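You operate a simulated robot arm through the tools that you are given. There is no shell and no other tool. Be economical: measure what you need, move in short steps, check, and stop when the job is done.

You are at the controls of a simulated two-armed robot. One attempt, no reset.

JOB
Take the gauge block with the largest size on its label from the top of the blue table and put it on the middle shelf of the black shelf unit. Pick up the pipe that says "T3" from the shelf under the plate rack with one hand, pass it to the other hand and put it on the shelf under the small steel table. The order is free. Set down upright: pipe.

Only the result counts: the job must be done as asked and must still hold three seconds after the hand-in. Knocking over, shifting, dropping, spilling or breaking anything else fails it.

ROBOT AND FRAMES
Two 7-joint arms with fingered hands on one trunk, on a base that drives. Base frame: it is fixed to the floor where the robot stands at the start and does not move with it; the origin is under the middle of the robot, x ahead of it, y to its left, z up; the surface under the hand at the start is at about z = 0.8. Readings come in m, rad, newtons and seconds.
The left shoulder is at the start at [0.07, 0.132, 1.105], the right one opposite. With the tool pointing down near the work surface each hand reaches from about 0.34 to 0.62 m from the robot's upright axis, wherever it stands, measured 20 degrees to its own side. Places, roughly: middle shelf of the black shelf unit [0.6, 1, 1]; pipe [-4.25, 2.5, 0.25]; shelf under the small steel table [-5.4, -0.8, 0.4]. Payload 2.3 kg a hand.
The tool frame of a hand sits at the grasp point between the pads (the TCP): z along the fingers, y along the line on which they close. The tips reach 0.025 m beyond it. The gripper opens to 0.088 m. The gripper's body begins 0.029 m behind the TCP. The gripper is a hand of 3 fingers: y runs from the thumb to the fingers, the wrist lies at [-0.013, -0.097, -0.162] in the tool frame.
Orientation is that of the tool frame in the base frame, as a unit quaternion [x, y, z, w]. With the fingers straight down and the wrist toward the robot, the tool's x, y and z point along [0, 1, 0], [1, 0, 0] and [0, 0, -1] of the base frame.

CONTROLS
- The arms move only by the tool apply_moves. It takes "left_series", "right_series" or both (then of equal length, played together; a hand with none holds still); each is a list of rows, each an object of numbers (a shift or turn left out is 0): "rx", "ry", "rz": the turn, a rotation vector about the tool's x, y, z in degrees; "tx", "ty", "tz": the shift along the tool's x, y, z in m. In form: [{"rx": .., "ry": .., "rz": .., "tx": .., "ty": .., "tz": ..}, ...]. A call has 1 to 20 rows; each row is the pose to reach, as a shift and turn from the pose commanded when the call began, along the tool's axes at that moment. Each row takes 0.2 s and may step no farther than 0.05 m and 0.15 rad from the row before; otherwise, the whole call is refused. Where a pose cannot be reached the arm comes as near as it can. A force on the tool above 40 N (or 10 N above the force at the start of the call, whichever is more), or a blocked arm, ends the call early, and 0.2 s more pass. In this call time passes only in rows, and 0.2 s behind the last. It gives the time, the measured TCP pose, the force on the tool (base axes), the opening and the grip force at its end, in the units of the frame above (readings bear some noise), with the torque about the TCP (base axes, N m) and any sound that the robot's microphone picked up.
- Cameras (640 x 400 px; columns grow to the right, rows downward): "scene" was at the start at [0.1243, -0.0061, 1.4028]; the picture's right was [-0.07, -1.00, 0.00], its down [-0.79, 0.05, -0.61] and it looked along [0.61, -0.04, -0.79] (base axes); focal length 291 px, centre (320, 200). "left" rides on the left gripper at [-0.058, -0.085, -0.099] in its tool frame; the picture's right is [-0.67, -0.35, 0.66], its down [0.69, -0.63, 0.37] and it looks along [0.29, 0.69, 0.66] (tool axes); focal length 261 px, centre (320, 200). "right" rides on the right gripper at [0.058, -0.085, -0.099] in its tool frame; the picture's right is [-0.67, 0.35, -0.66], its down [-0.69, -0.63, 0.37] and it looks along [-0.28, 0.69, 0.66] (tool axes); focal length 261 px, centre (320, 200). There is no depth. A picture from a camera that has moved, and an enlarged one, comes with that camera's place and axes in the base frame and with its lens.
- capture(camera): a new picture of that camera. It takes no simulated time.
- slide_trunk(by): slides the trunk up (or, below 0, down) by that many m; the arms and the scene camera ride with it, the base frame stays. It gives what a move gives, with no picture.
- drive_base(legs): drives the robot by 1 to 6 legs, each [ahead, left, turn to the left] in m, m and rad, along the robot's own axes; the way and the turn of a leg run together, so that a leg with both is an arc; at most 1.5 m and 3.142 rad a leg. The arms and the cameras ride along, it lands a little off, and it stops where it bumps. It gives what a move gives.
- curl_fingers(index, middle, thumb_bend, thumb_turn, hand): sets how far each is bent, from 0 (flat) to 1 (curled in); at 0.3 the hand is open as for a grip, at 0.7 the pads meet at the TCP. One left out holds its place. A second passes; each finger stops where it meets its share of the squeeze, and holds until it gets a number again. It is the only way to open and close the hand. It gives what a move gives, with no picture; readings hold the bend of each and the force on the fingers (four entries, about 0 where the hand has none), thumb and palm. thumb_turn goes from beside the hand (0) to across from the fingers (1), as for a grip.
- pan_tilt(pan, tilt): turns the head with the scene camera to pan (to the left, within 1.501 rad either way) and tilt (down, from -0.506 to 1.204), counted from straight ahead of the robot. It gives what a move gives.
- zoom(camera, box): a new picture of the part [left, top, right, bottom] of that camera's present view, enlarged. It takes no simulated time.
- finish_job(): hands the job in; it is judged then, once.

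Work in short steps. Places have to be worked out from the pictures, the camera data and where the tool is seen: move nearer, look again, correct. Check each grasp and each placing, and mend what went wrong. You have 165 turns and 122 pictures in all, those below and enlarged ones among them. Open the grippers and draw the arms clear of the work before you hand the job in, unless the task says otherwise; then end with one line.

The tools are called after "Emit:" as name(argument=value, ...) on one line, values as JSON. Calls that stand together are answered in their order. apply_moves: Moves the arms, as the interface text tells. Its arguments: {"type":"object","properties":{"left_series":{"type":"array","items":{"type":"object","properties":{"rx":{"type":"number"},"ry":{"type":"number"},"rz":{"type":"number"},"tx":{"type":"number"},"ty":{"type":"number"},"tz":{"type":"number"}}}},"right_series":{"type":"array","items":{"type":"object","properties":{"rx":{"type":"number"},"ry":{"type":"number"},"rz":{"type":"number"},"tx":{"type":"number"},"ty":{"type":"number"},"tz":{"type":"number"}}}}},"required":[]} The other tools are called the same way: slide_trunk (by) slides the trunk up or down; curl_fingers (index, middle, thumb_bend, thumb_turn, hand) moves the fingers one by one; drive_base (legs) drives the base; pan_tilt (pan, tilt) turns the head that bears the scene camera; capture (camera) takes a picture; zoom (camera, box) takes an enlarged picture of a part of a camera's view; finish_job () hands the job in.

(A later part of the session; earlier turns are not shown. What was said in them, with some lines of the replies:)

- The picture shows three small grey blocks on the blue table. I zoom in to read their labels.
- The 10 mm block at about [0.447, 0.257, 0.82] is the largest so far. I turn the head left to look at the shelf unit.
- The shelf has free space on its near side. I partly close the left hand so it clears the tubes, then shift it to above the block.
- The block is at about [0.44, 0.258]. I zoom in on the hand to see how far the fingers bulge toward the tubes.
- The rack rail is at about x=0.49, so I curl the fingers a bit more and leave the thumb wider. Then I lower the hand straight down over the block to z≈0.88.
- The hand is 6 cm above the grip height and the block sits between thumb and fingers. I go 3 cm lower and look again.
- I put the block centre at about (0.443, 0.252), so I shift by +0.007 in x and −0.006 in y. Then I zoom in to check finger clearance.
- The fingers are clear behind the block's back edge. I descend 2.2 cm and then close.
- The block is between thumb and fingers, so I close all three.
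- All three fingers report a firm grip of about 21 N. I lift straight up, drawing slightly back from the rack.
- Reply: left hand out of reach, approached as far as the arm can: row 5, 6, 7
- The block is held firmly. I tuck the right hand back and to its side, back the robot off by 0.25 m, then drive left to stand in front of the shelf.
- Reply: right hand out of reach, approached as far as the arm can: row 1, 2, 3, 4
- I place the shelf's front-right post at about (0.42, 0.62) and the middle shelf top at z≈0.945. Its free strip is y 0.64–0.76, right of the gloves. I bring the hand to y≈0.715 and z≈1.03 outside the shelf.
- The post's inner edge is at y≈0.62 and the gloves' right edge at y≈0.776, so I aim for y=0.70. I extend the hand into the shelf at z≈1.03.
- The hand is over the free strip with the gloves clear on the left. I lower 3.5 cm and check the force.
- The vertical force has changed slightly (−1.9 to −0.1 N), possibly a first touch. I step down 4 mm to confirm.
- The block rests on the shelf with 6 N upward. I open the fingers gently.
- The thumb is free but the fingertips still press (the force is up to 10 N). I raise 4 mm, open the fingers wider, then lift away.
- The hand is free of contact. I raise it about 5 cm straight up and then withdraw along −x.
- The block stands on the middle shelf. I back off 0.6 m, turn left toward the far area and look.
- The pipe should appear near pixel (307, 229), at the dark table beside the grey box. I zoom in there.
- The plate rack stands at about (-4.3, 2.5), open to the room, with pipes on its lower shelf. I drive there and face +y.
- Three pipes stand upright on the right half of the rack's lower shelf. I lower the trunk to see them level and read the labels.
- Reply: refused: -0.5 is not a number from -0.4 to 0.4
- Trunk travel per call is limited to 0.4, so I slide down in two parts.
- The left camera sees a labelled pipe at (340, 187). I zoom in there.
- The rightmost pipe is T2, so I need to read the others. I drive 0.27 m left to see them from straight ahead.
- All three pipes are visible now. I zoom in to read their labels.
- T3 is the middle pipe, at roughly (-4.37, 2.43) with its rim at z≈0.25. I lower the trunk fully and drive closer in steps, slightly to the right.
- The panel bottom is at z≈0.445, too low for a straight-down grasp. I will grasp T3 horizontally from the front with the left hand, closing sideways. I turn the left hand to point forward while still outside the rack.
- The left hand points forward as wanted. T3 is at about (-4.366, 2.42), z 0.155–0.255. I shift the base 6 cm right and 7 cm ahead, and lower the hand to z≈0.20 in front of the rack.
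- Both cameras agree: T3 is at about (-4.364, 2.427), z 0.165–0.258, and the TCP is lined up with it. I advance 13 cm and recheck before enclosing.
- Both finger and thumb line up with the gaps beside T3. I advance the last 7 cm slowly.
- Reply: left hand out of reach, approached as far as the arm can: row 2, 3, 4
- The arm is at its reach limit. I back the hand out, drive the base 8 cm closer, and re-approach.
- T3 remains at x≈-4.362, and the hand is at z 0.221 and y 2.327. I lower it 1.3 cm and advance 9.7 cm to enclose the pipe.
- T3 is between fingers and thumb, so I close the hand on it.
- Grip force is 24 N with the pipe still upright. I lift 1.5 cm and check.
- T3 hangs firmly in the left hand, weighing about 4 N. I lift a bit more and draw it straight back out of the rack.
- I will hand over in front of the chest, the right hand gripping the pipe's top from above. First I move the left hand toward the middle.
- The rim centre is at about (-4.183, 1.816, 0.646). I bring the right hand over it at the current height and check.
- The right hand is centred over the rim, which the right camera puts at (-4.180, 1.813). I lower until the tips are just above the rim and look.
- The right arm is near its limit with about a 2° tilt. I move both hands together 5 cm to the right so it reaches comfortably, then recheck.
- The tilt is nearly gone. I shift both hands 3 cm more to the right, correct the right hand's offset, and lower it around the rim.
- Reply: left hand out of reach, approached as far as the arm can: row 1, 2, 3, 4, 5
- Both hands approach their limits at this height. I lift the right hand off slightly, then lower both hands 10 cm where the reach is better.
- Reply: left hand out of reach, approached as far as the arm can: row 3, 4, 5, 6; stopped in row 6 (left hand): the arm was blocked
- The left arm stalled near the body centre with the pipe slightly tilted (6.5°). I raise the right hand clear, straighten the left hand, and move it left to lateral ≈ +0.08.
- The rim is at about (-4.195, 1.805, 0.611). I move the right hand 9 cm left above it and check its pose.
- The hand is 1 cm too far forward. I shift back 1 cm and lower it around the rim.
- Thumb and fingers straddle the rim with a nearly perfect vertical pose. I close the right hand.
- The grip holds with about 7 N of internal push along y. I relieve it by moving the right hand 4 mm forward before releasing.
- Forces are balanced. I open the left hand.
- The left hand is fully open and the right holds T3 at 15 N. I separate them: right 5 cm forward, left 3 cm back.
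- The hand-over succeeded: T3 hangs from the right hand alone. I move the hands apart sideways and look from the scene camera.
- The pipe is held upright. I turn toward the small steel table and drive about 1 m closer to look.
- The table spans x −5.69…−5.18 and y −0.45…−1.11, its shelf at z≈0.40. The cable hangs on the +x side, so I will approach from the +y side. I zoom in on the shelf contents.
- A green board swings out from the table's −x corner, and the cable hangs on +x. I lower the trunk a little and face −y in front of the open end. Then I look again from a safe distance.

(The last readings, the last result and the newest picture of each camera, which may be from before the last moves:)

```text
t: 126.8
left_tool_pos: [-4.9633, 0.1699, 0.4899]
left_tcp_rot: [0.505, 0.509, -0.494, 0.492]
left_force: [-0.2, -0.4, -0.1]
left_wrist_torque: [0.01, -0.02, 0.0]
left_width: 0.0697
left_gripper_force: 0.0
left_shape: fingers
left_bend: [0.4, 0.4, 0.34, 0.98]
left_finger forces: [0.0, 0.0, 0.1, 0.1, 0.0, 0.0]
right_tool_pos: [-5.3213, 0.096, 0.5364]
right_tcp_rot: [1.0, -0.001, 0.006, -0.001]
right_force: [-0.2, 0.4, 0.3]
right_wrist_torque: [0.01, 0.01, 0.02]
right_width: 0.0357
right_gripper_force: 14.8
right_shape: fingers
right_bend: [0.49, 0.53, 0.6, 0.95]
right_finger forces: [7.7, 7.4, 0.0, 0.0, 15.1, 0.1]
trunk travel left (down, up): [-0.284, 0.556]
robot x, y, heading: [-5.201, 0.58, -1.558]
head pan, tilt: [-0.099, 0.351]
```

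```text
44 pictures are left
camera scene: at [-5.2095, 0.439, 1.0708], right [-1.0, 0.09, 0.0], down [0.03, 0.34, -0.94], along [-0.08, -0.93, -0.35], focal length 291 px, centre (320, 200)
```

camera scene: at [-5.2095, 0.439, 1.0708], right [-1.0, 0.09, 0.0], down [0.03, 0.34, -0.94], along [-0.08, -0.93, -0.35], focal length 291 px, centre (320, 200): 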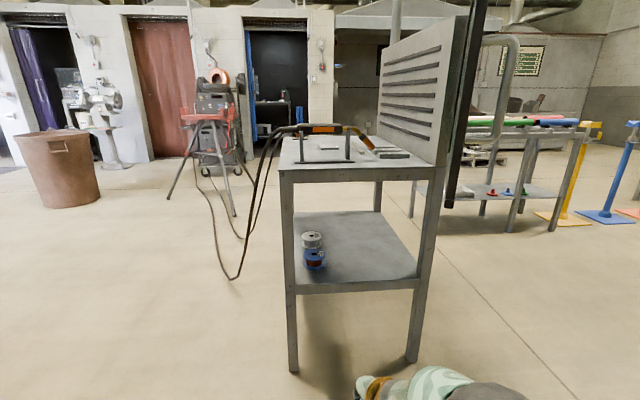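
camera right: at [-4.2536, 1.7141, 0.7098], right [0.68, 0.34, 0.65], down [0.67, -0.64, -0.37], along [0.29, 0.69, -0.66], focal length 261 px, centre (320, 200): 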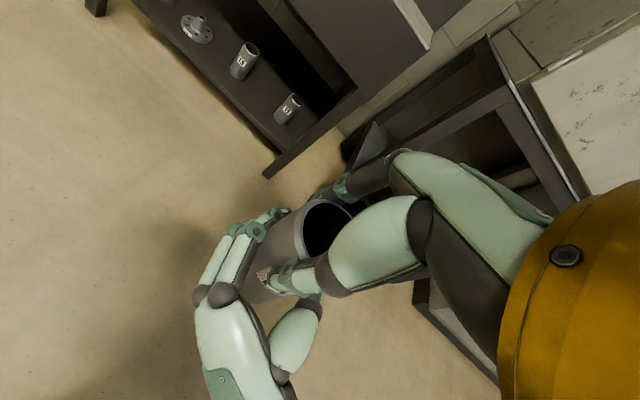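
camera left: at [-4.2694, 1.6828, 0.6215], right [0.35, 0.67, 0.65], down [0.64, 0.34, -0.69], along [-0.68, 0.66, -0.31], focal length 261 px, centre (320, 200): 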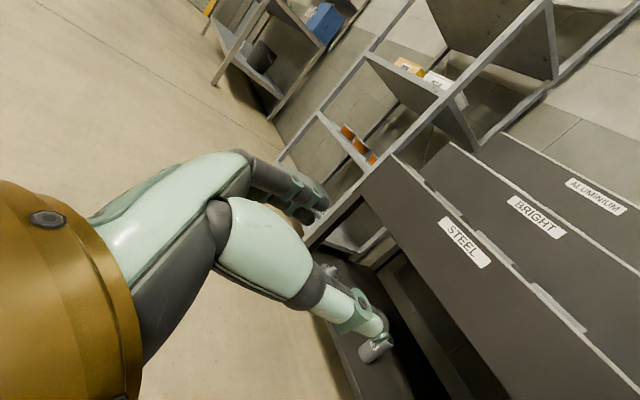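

The board's near corner is at (-5.476, -0.01) with its bottom at z 0.885, and the shelf top is at z≈0.412. I aim for (-5.43, -0.55), clear of the spools. I widen both arms a bit, then drive 0.42 m closer.

Emit:
apply_moves(right_series=[{"tx": -0.03}, {"tx": -0.06}, {"tx": -0.095}], left_series=[{"ty": 0.03}, {"ty": 0.06}, {"ty": 0.1}])

Emit:
drive_base(legs=[[0.42, 0, 0]])

Emit:
pan_tilt(pan=-0.35, tilt=0.7)

Emit:
capture(camera="scene")

Emit:
capture(camera="right")

```text
t: 127.6
left_tool_pos: [-4.8613, 0.1681, 0.4901]
left_tcp_rot: [0.504, 0.508, -0.495, 0.493]
left_force: [0.7, -0.2, -0.5]
left_wrist_torque: [-0.01, 0.0, -0.01]
left_width: 0.0698
left_gripper_force: 0.2
left_shape: fingers
left_bend: [0.4, 0.4, 0.34, 0.98]
left_finger forces: [0.1, 0.1, 0.0, 0.1, 0.0, 0.1]
right_tool_pos: [-5.4149, 0.0961, 0.536]
right_tcp_rot: [1.0, -0.001, 0.004, -0.003]
right_force: [-0.7, -0.5, 0.0]
right_wrist_torque: [0.02, 0.0, 0.02]
right_width: 0.0354
right_gripper_force: 15.4
right_shape: fingers
right_bend: [0.49, 0.53, 0.6, 0.95]
right_finger forces: [7.8, 7.5, 0.1, 0.1, 15.2, 0.0]
trunk travel left (down, up): [-0.284, 0.556]
robot x, y, heading: [-5.2005, 0.5832, -1.559]
head pan, tilt: [-0.099, 0.351]
```

```text
t: 130.2
left_tool_pos: [-4.857, -0.2541, 0.4904]
left_tcp_rot: [0.505, 0.509, -0.494, 0.493]
left_force: [-0.5, 0.2, -0.1]
left_wrist_torque: [0.0, -0.01, 0.01]
left_width: 0.0694
left_gripper_force: 0.1
left_shape: fingers
left_bend: [0.4, 0.4, 0.34, 0.98]
left_finger forces: [0.1, 0.0, 0.1, 0.0, 0.0, 0.0]
right_tool_pos: [-5.4088, -0.3267, 0.5353]
right_tcp_rot: [1.0, 0.0, 0.004, -0.001]
right_force: [0.0, -0.7, -0.5]
right_wrist_torque: [0.02, -0.03, 0.0]
right_width: 0.0354
right_gripper_force: 15.6
right_shape: fingers
right_bend: [0.49, 0.53, 0.6, 0.95]
right_finger forces: [7.9, 7.5, 0.1, 0.0, 15.1, 0.1]
trunk travel left (down, up): [-0.284, 0.556]
robot x, y, heading: [-5.1932, 0.1612, -1.559]
head pan, tilt: [-0.099, 0.351]
```

```text
t: 131.0
left_tool_pos: [-4.8576, -0.2542, 0.4901]
left_tcp_rot: [0.504, 0.508, -0.494, 0.493]
left_force: [0.4, -0.2, 0.0]
left_wrist_torque: [0.01, -0.01, 0.01]
left_width: 0.0696
left_gripper_force: 0.1
left_shape: fingers
left_bend: [0.4, 0.4, 0.34, 0.98]
left_finger forces: [0.0, 0.1, 0.0, 0.0, 0.0, 0.0]
right_tool_pos: [-5.4095, -0.3272, 0.5346]
right_tcp_rot: [1.0, 0.001, 0.004, -0.001]
right_force: [0.1, 0.3, -0.8]
right_wrist_torque: [0.03, 0.02, 0.0]
right_width: 0.0355
right_gripper_force: 15.5
right_shape: fingers
right_bend: [0.49, 0.53, 0.6, 0.95]
right_finger forces: [8.0, 7.6, 0.0, 0.0, 15.2, 0.0]
trunk travel left (down, up): [-0.284, 0.556]
robot x, y, heading: [-5.1965, 0.161, -1.558]
head pan, tilt: [-0.351, 0.7]
```

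```text
43 pictures are left
camera scene: at [-5.2248, 0.0289, 1.0396], right [-0.94, 0.33, 0.0], down [0.21, 0.61, -0.76], along [-0.25, -0.72, -0.64], focal length 291 px, centre (320, 200)
```

scene: 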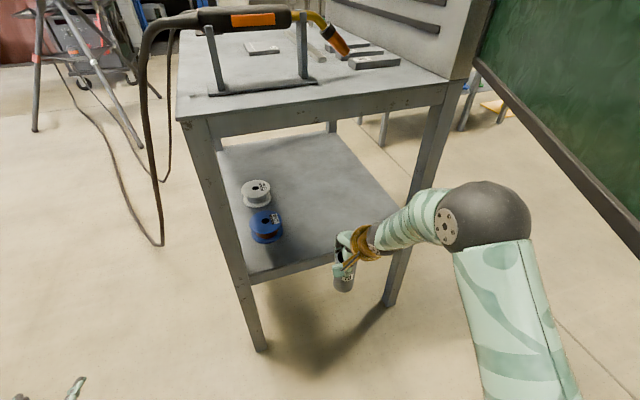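

```text
42 pictures are left
camera right: at [-5.3515, -0.2437, 0.6358], right [-0.68, -0.35, 0.65], down [-0.68, 0.63, -0.37], along [-0.28, -0.69, -0.67], focal length 261 px, centre (320, 200)
```

right: 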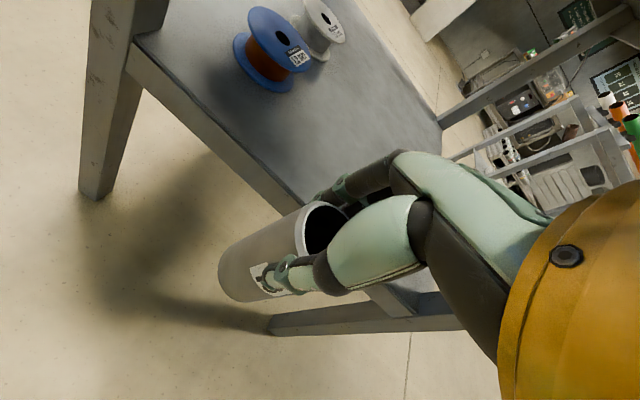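

The shelf edge is confirmed at y≈-0.45. I zoom in to check that the pipe hangs vertically.

Emit:
zoom(camera="scene", box=[300, 210, 396, 300])

Emit:
zoom(camera="right", box=[200, 170, 400, 320])

```text
4.44 times, centred on (348, 255) of scene
camera zoom: at [-5.2248, 0.0289, 1.0396], right [-0.94, 0.33, 0.0], down [0.21, 0.61, -0.76], along [-0.25, -0.72, -0.64], focal length 1295 px, centre (196, -44)
```

zoom: 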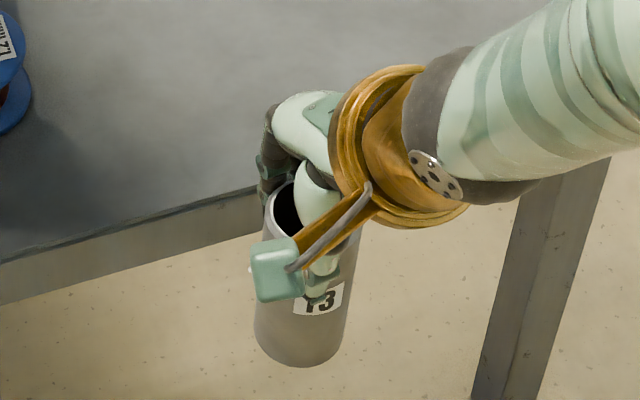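

```text
2.67 times, centred on (300, 245) of right
camera zoom: at [-5.3515, -0.2437, 0.6358], right [-0.68, -0.35, 0.65], down [-0.68, 0.63, -0.37], along [-0.28, -0.69, -0.67], focal length 695 px, centre (373, 80)
```

zoom: 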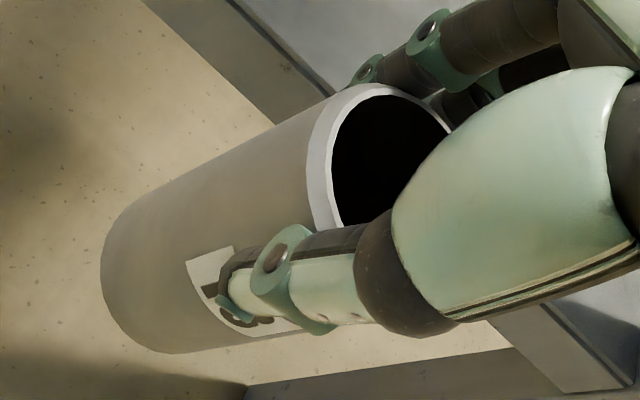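

The pipe hangs vertical. Before going further I check the right elbow's clearance under the green board by panning the head right.

Emit:
pan_tilt(pan=-0.95, tilt=0.35)

Emit:
capture(camera="scene")

```text
t: 132.0
left_tool_pos: [-4.8565, -0.2537, 0.4901]
left_tcp_rot: [0.504, 0.508, -0.494, 0.493]
left_force: [0.8, -0.5, 0.5]
left_wrist_torque: [0.04, 0.0, -0.01]
left_width: 0.0696
left_gripper_force: 0.1
left_shape: fingers
left_bend: [0.4, 0.4, 0.34, 0.98]
left_finger forces: [0.0, 0.0, 0.1, 0.0, 0.0, 0.0]
right_tool_pos: [-5.409, -0.3272, 0.537]
right_tcp_rot: [1.0, 0.0, 0.005, -0.002]
right_force: [0.4, 0.2, -1.0]
right_wrist_torque: [-0.01, -0.03, 0.03]
right_width: 0.0353
right_gripper_force: 15.5
right_shape: fingers
right_bend: [0.49, 0.53, 0.6, 0.95]
right_finger forces: [7.8, 7.6, 0.0, 0.1, 15.0, 0.1]
trunk travel left (down, up): [-0.284, 0.556]
robot x, y, heading: [-5.192, 0.1625, -1.558]
head pan, tilt: [-0.949, 0.351]
```

```text
39 pictures are left
camera scene: at [-5.2717, 0.0538, 1.0709], right [-0.59, 0.81, 0.0], down [0.28, 0.2, -0.94], along [-0.76, -0.56, -0.34], focal length 291 px, centre (320, 200)
```

scene: 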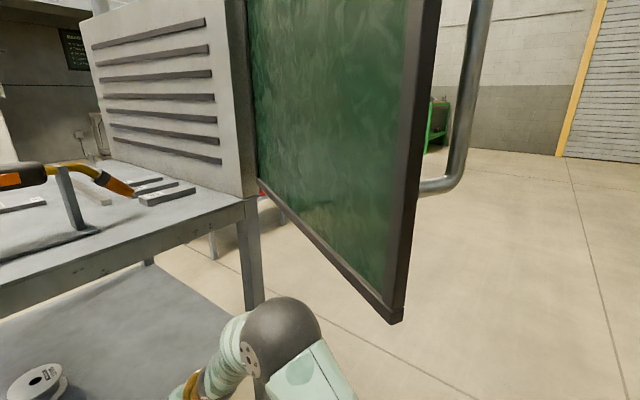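

Triangulation puts the elbow at (-5.40, -0.08, 0.89), inside the board, and going straight ahead widens that gap. I drive 0.18 m forward.

Emit:
drive_base(legs=[[0.18, 0, 0]])

Emit:
pan_tilt(pan=-0.35, tilt=0.7)

Emit:
capture(camera="scene")

Emit:
capture(camera="right")

```text
t: 133.5
left_tool_pos: [-4.8578, -0.4347, 0.4895]
left_tcp_rot: [0.506, 0.508, -0.495, 0.491]
left_force: [-0.4, 0.1, 1.3]
left_wrist_torque: [-0.03, 0.03, -0.02]
left_width: 0.07
left_gripper_force: 0.1
left_shape: fingers
left_bend: [0.4, 0.4, 0.34, 0.98]
left_finger forces: [0.1, 0.1, 0.1, 0.0, 0.0, 0.1]
right_tool_pos: [-5.4089, -0.5057, 0.5349]
right_tcp_rot: [1.0, -0.001, 0.004, -0.002]
right_force: [0.8, -1.4, -0.5]
right_wrist_torque: [0.02, -0.02, 0.01]
right_width: 0.0355
right_gripper_force: 15.3
right_shape: fingers
right_bend: [0.49, 0.53, 0.6, 0.95]
right_finger forces: [7.9, 7.6, 0.0, 0.0, 15.1, 0.0]
trunk travel left (down, up): [-0.284, 0.556]
robot x, y, heading: [-5.1959, -0.0185, -1.559]
head pan, tilt: [-0.949, 0.351]
```

```text
t: 134.5
left_tool_pos: [-4.8572, -0.4341, 0.4903]
left_tcp_rot: [0.505, 0.507, -0.495, 0.492]
left_force: [-0.1, -0.1, 0.8]
left_wrist_torque: [0.01, 0.03, -0.01]
left_width: 0.0695
left_gripper_force: 0.1
left_shape: fingers
left_bend: [0.4, 0.4, 0.34, 0.98]
left_finger forces: [0.1, 0.1, 0.0, 0.1, 0.0, 0.0]
right_tool_pos: [-5.4087, -0.5053, 0.5366]
right_tcp_rot: [1.0, -0.002, 0.004, -0.002]
right_force: [-0.5, -0.3, 0.2]
right_wrist_torque: [-0.02, 0.0, 0.02]
right_width: 0.0351
right_gripper_force: 14.9
right_shape: fingers
right_bend: [0.49, 0.53, 0.6, 0.95]
right_finger forces: [7.9, 7.6, 0.0, 0.0, 15.2, 0.1]
trunk travel left (down, up): [-0.284, 0.556]
robot x, y, heading: [-5.1908, -0.0176, -1.559]
head pan, tilt: [-0.351, 0.7]
```

```text
38 pictures are left
camera scene: at [-5.2236, -0.1503, 1.0396], right [-0.94, 0.34, 0.0], down [0.22, 0.61, -0.76], along [-0.26, -0.72, -0.64], focal length 291 px, centre (320, 200)
```

scene: 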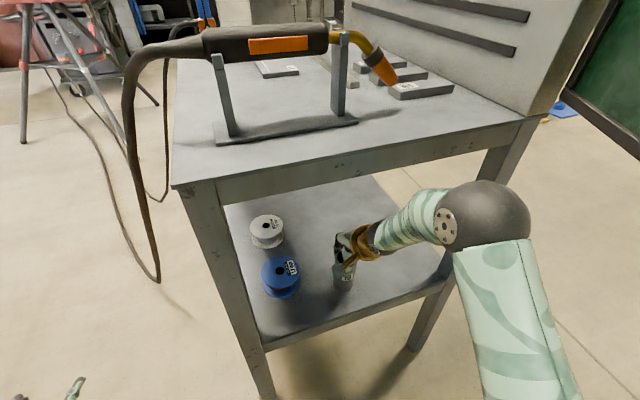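

```text
37 pictures are left
camera right: at [-5.351, -0.4225, 0.6358], right [-0.68, -0.35, 0.65], down [-0.68, 0.63, -0.37], along [-0.28, -0.69, -0.67], focal length 261 px, centre (320, 200)
```

right: 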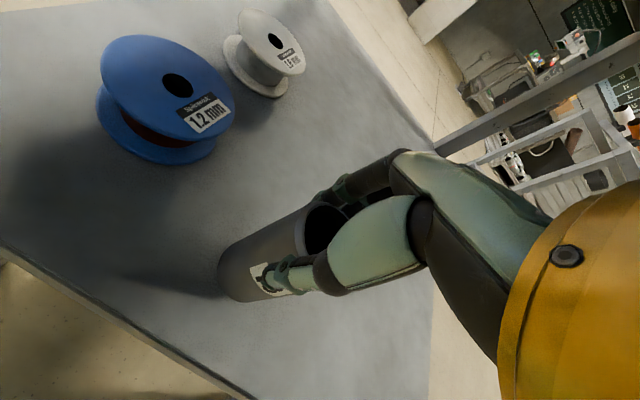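

T3 is over the shelf, clear of the spools. I move 3.5 cm further in and lower 2 cm.

Emit:
apply_moves(right_series=[{"ty": 0.018}, {"ty": 0.035, "tx": -0.008}, {"ty": 0.035, "tx": -0.008, "tz": 0.01}, {"ty": 0.035, "tx": -0.008, "tz": 0.02}])

Emit:
capture(camera="right")

```text
t: 135.5
left_tool_pos: [-4.8569, -0.4336, 0.4911]
left_tcp_rot: [0.505, 0.507, -0.495, 0.493]
left_force: [0.1, 0.2, -1.1]
left_wrist_torque: [-0.02, 0.02, 0.0]
left_width: 0.0696
left_gripper_force: 0.0
left_shape: fingers
left_bend: [0.4, 0.4, 0.34, 0.98]
left_finger forces: [0.0, 0.0, 0.1, 0.0, 0.0, 0.1]
right_tool_pos: [-5.4155, -0.5408, 0.518]
right_tcp_rot: [1.0, 0.0, 0.003, 0.0]
right_force: [0.8, -0.2, 2.1]
right_wrist_torque: [-0.04, -0.04, -0.01]
right_width: 0.0355
right_gripper_force: 16.3
right_shape: fingers
right_bend: [0.49, 0.53, 0.6, 0.95]
right_finger forces: [8.5, 7.7, 0.0, 0.0, 15.5, 0.0]
trunk travel left (down, up): [-0.284, 0.556]
robot x, y, heading: [-5.1909, -0.0184, -1.563]
head pan, tilt: [-0.351, 0.7]
```

```text
36 pictures are left
camera right: at [-5.358, -0.4573, 0.6173], right [-0.68, -0.35, 0.65], down [-0.68, 0.63, -0.37], along [-0.28, -0.69, -0.66], focal length 261 px, centre (320, 200)
```

right: 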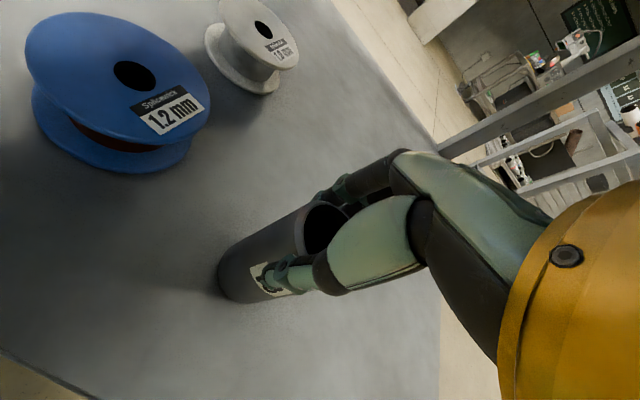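

A slight upward force (2 N) suggests first contact. I step 3 mm more.

Emit:
apply_moves(right_series=[{"tz": 0.003}])

Emit:
zoom(camera="right", box=[180, 170, 400, 320])

```text
t: 135.9
left_tool_pos: [-4.8553, -0.4331, 0.4921]
left_tcp_rot: [0.504, 0.507, -0.496, 0.493]
left_force: [0.2, 0.3, 0.2]
left_wrist_torque: [-0.02, 0.03, 0.0]
left_width: 0.0699
left_gripper_force: 0.0
left_shape: fingers
left_bend: [0.4, 0.4, 0.34, 0.98]
left_finger forces: [0.0, 0.0, 0.0, 0.0, 0.1, 0.0]
right_tool_pos: [-5.4147, -0.5405, 0.5167]
right_tcp_rot: [1.0, -0.002, 0.004, 0.003]
right_force: [3.1, -2.2, 13.6]
right_wrist_torque: [-0.05, -0.07, 0.01]
right_width: 0.0352
right_gripper_force: 17.4
right_shape: fingers
right_bend: [0.49, 0.53, 0.61, 0.95]
right_finger forces: [10.2, 8.7, 0.0, 0.0, 15.9, 0.1]
trunk travel left (down, up): [-0.284, 0.556]
robot x, y, heading: [-5.1932, -0.0188, -1.564]
head pan, tilt: [-0.351, 0.7]
```

```text
2.67 times, centred on (290, 245) of right
camera zoom: at [-5.3573, -0.4567, 0.6156], right [-0.68, -0.34, 0.65], down [-0.68, 0.63, -0.37], along [-0.28, -0.7, -0.66], focal length 695 px, centre (400, 80)
```

zoom: 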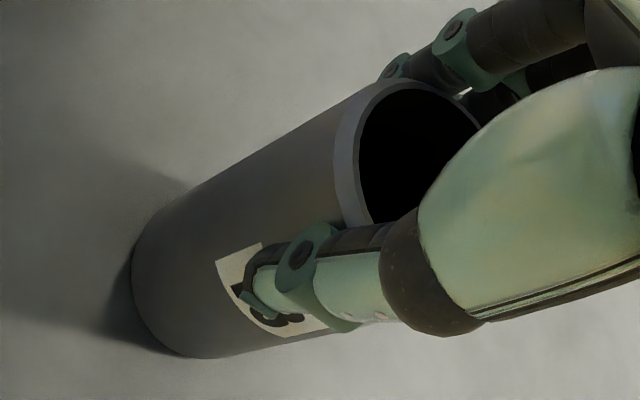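

Firm contact at 13.6 N. I ease up 1 mm, then release in two gentle stages.

Emit:
apply_moves(right_series=[{"tz": -0.001}])

Emit:
curl_fingers(hand="right", index=0.42, middle=0.44, thumb_bend=0.5)

Emit:
capture(camera="right")

```text
t: 136.3
left_tool_pos: [-4.8553, -0.4332, 0.4916]
left_tcp_rot: [0.504, 0.507, -0.496, 0.492]
left_force: [-0.7, 0.8, -0.5]
left_wrist_torque: [-0.01, -0.01, -0.04]
left_width: 0.0697
left_gripper_force: 0.0
left_shape: fingers
left_bend: [0.4, 0.4, 0.34, 0.98]
left_finger forces: [0.1, 0.1, 0.1, 0.0, 0.0, 0.0]
right_tool_pos: [-5.4157, -0.5399, 0.5169]
right_tcp_rot: [1.0, -0.002, 0.004, 0.001]
right_force: [2.1, -4.7, 12.5]
right_wrist_torque: [-0.17, 0.0, 0.02]
right_width: 0.0352
right_gripper_force: 18.1
right_shape: fingers
right_bend: [0.48, 0.53, 0.61, 0.95]
right_finger forces: [10.5, 9.3, 0.1, 0.0, 15.3, 0.0]
trunk travel left (down, up): [-0.284, 0.556]
robot x, y, heading: [-5.1922, -0.0189, -1.564]
head pan, tilt: [-0.351, 0.7]
```

```text
t: 137.3
left_tool_pos: [-4.8561, -0.4339, 0.4907]
left_tcp_rot: [0.506, 0.507, -0.496, 0.492]
left_force: [0.6, 0.7, 0.2]
left_wrist_torque: [0.0, 0.0, -0.01]
left_width: 0.0696
left_gripper_force: 0.0
left_shape: fingers
left_bend: [0.4, 0.4, 0.34, 0.98]
left_finger forces: [0.0, 0.0, 0.0, 0.1, 0.1, 0.0]
right_tool_pos: [-5.416, -0.5401, 0.5146]
right_tcp_rot: [1.0, -0.002, 0.004, -0.002]
right_force: [0.4, 0.0, 0.8]
right_wrist_torque: [0.02, 0.01, -0.04]
right_width: 0.0503
right_gripper_force: 0.0
right_shape: fingers
right_bend: [0.42, 0.44, 0.5, 0.97]
right_finger forces: [0.0, 0.0, 0.0, 0.1, 0.0, 0.0]
trunk travel left (down, up): [-0.284, 0.556]
robot x, y, heading: [-5.1971, -0.0205, -1.56]
head pan, tilt: [-0.351, 0.7]
```

```text
34 pictures are left
camera right: at [-5.3587, -0.457, 0.6142], right [-0.68, -0.35, 0.65], down [-0.68, 0.63, -0.37], along [-0.28, -0.69, -0.67], focal length 261 px, centre (320, 200)
```

right: 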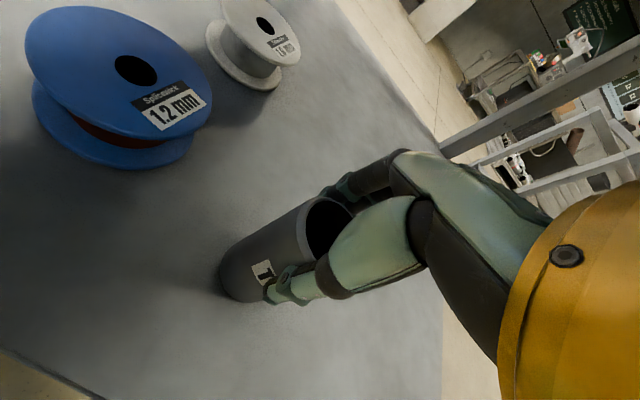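

All contact forces are zero and the pipe stands. I open fully, then raise straight up.

Emit:
curl_fingers(hand="right", index=0.32, middle=0.32, thumb_bend=0.34)

Emit:
apply_moves(right_series=[{"tz": -0.01}, {"tz": -0.025}, {"tz": -0.045}, {"tz": -0.06}])

Emit:
capture(camera="right")

```text
t: 138.3
left_tool_pos: [-4.8564, -0.4344, 0.4909]
left_tcp_rot: [0.505, 0.507, -0.495, 0.493]
left_force: [-0.2, -0.1, 0.6]
left_wrist_torque: [-0.01, 0.0, -0.03]
left_width: 0.0698
left_gripper_force: 0.1
left_shape: fingers
left_bend: [0.4, 0.4, 0.34, 0.98]
left_finger forces: [0.1, 0.0, 0.1, 0.0, 0.0, 0.1]
right_tool_pos: [-5.4165, -0.54, 0.5156]
right_tcp_rot: [1.0, -0.002, 0.005, -0.002]
right_force: [1.1, 0.5, -0.3]
right_wrist_torque: [0.01, -0.03, -0.01]
right_width: 0.078
right_gripper_force: 0.1
right_shape: fingers
right_bend: [0.32, 0.32, 0.34, 0.97]
right_finger forces: [0.1, 0.0, 0.0, 0.0, 0.0, 0.0]
trunk travel left (down, up): [-0.284, 0.556]
robot x, y, heading: [-5.1944, -0.0181, -1.561]
head pan, tilt: [-0.351, 0.7]
```

```text
t: 139.3
left_tool_pos: [-4.8562, -0.4326, 0.49]
left_tcp_rot: [0.505, 0.507, -0.496, 0.492]
left_force: [0.5, -1.4, -0.7]
left_wrist_torque: [0.0, 0.0, 0.0]
left_width: 0.0694
left_gripper_force: 0.0
left_shape: fingers
left_bend: [0.4, 0.4, 0.34, 0.98]
left_finger forces: [0.0, 0.0, 0.1, 0.0, 0.0, 0.0]
right_tool_pos: [-5.4173, -0.5389, 0.5737]
right_tcp_rot: [1.0, -0.002, 0.004, -0.001]
right_force: [-0.7, -0.9, -0.1]
right_wrist_torque: [0.01, -0.01, -0.01]
right_width: 0.078
right_gripper_force: 0.1
right_shape: fingers
right_bend: [0.32, 0.32, 0.34, 0.97]
right_finger forces: [0.0, 0.1, 0.1, 0.0, 0.0, 0.0]
trunk travel left (down, up): [-0.284, 0.556]
robot x, y, heading: [-5.1927, -0.016, -1.565]
head pan, tilt: [-0.351, 0.7]
```

```text
33 pictures are left
camera right: at [-5.3596, -0.4569, 0.6744], right [-0.68, -0.35, 0.65], down [-0.68, 0.63, -0.37], along [-0.28, -0.69, -0.67], focal length 261 px, centre (320, 200)
```

right: 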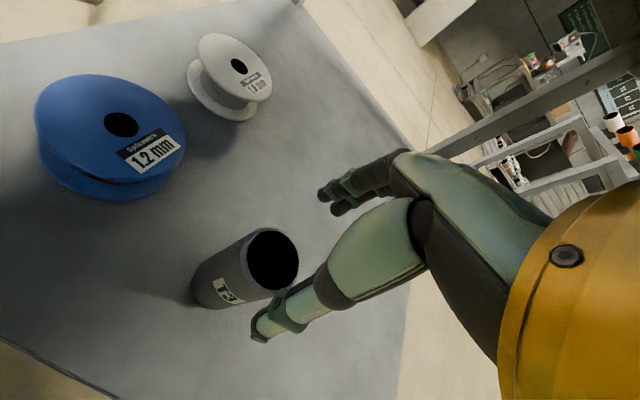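

The pipe stands upright on the shelf. I raise 1.5 cm more, draw the arm back to its entry pose, and back straight out.

Emit:
apply_moves(right_series=[{"tz": -0.015}, {"tz": -0.015, "ty": -0.035, "tx": 0.008}, {"tz": -0.005, "ty": -0.06, "tx": 0.03}])

Emit:
drive_base(legs=[[-0.6, 0, 0]])

Emit:
pan_tilt(pan=-0.2, tilt=0.45)

Emit:
capture(camera="scene")

```text
t: 140.1
left_tool_pos: [-4.8571, -0.4334, 0.4902]
left_tcp_rot: [0.504, 0.508, -0.496, 0.492]
left_force: [-0.6, 0.5, -0.4]
left_wrist_torque: [0.0, 0.01, -0.02]
left_width: 0.0695
left_gripper_force: 0.0
left_shape: fingers
left_bend: [0.4, 0.4, 0.34, 0.98]
left_finger forces: [0.1, 0.0, 0.1, 0.1, 0.0, 0.0]
right_tool_pos: [-5.3865, -0.4779, 0.5798]
right_tcp_rot: [1.0, -0.002, 0.004, -0.001]
right_force: [0.5, 0.5, -0.1]
right_wrist_torque: [0.05, 0.0, -0.02]
right_width: 0.0781
right_gripper_force: 0.1
right_shape: fingers
right_bend: [0.32, 0.32, 0.34, 0.97]
right_finger forces: [0.1, 0.1, 0.0, 0.0, 0.1, 0.0]
trunk travel left (down, up): [-0.284, 0.556]
robot x, y, heading: [-5.1971, -0.0182, -1.56]
head pan, tilt: [-0.351, 0.7]
```

```text
t: 143.5
left_tool_pos: [-4.8617, 0.1696, 0.4906]
left_tcp_rot: [0.504, 0.508, -0.495, 0.493]
left_force: [0.4, -0.4, -0.1]
left_wrist_torque: [-0.02, 0.0, 0.02]
left_width: 0.0699
left_gripper_force: 0.1
left_shape: fingers
left_bend: [0.4, 0.4, 0.34, 0.98]
left_finger forces: [0.1, 0.0, 0.1, 0.0, 0.0, 0.1]
right_tool_pos: [-5.3911, 0.1219, 0.5797]
right_tcp_rot: [1.0, 0.0, 0.005, -0.002]
right_force: [-0.1, -0.4, 0.7]
right_wrist_torque: [0.0, 0.0, 0.0]
right_width: 0.078
right_gripper_force: 0.0
right_shape: fingers
right_bend: [0.32, 0.32, 0.34, 0.97]
right_finger forces: [0.0, 0.0, 0.1, 0.0, 0.1, 0.1]
trunk travel left (down, up): [-0.284, 0.556]
robot x, y, heading: [-5.2024, 0.5843, -1.561]
head pan, tilt: [-0.351, 0.7]
```

```text
t: 144.3
left_tool_pos: [-4.8606, 0.1688, 0.4909]
left_tcp_rot: [0.504, 0.508, -0.495, 0.494]
left_force: [-0.2, 0.8, 0.3]
left_wrist_torque: [0.02, 0.04, 0.0]
left_width: 0.0695
left_gripper_force: 0.1
left_shape: fingers
left_bend: [0.4, 0.4, 0.34, 0.98]
left_finger forces: [0.0, 0.1, 0.1, 0.0, 0.0, 0.0]
right_tool_pos: [-5.3921, 0.1195, 0.58]
right_tcp_rot: [1.0, 0.0, 0.004, -0.002]
right_force: [0.7, 0.3, 0.4]
right_wrist_torque: [0.0, 0.01, -0.01]
right_width: 0.078
right_gripper_force: 0.0
right_shape: fingers
right_bend: [0.32, 0.32, 0.34, 0.97]
right_finger forces: [0.0, 0.0, 0.1, 0.1, 0.0, 0.0]
trunk travel left (down, up): [-0.284, 0.556]
robot x, y, heading: [-5.2001, 0.583, -1.557]
head pan, tilt: [-0.201, 0.45]
```

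```text
32 pictures are left
camera scene: at [-5.218, 0.4424, 1.0618], right [-0.98, 0.19, 0.0], down [0.08, 0.43, -0.9], along [-0.17, -0.88, -0.44], focal length 291 px, centre (320, 200)
```

scene: 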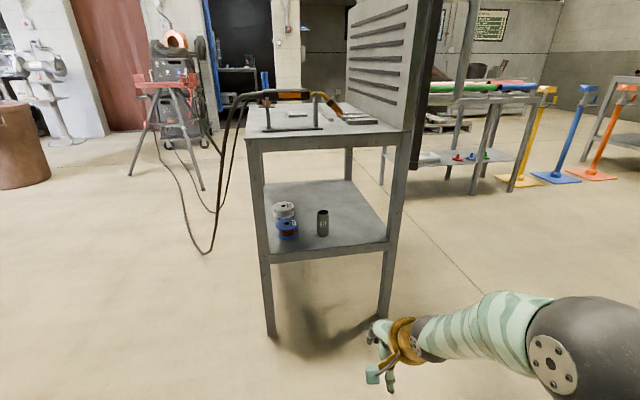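

T3 stands upright under the steel table, the 10 mm block was last seen on the middle shelf, and both hands are open and clear. I hand the job in.

Emit:
finish_job()

```text
The job is handed in.
```

The job is handed in: the 10 mm gauge block is on the middle shelf of the black unit, and pipe T3, passed from the left hand to the right, stands upright on the shelf under the small steel table.
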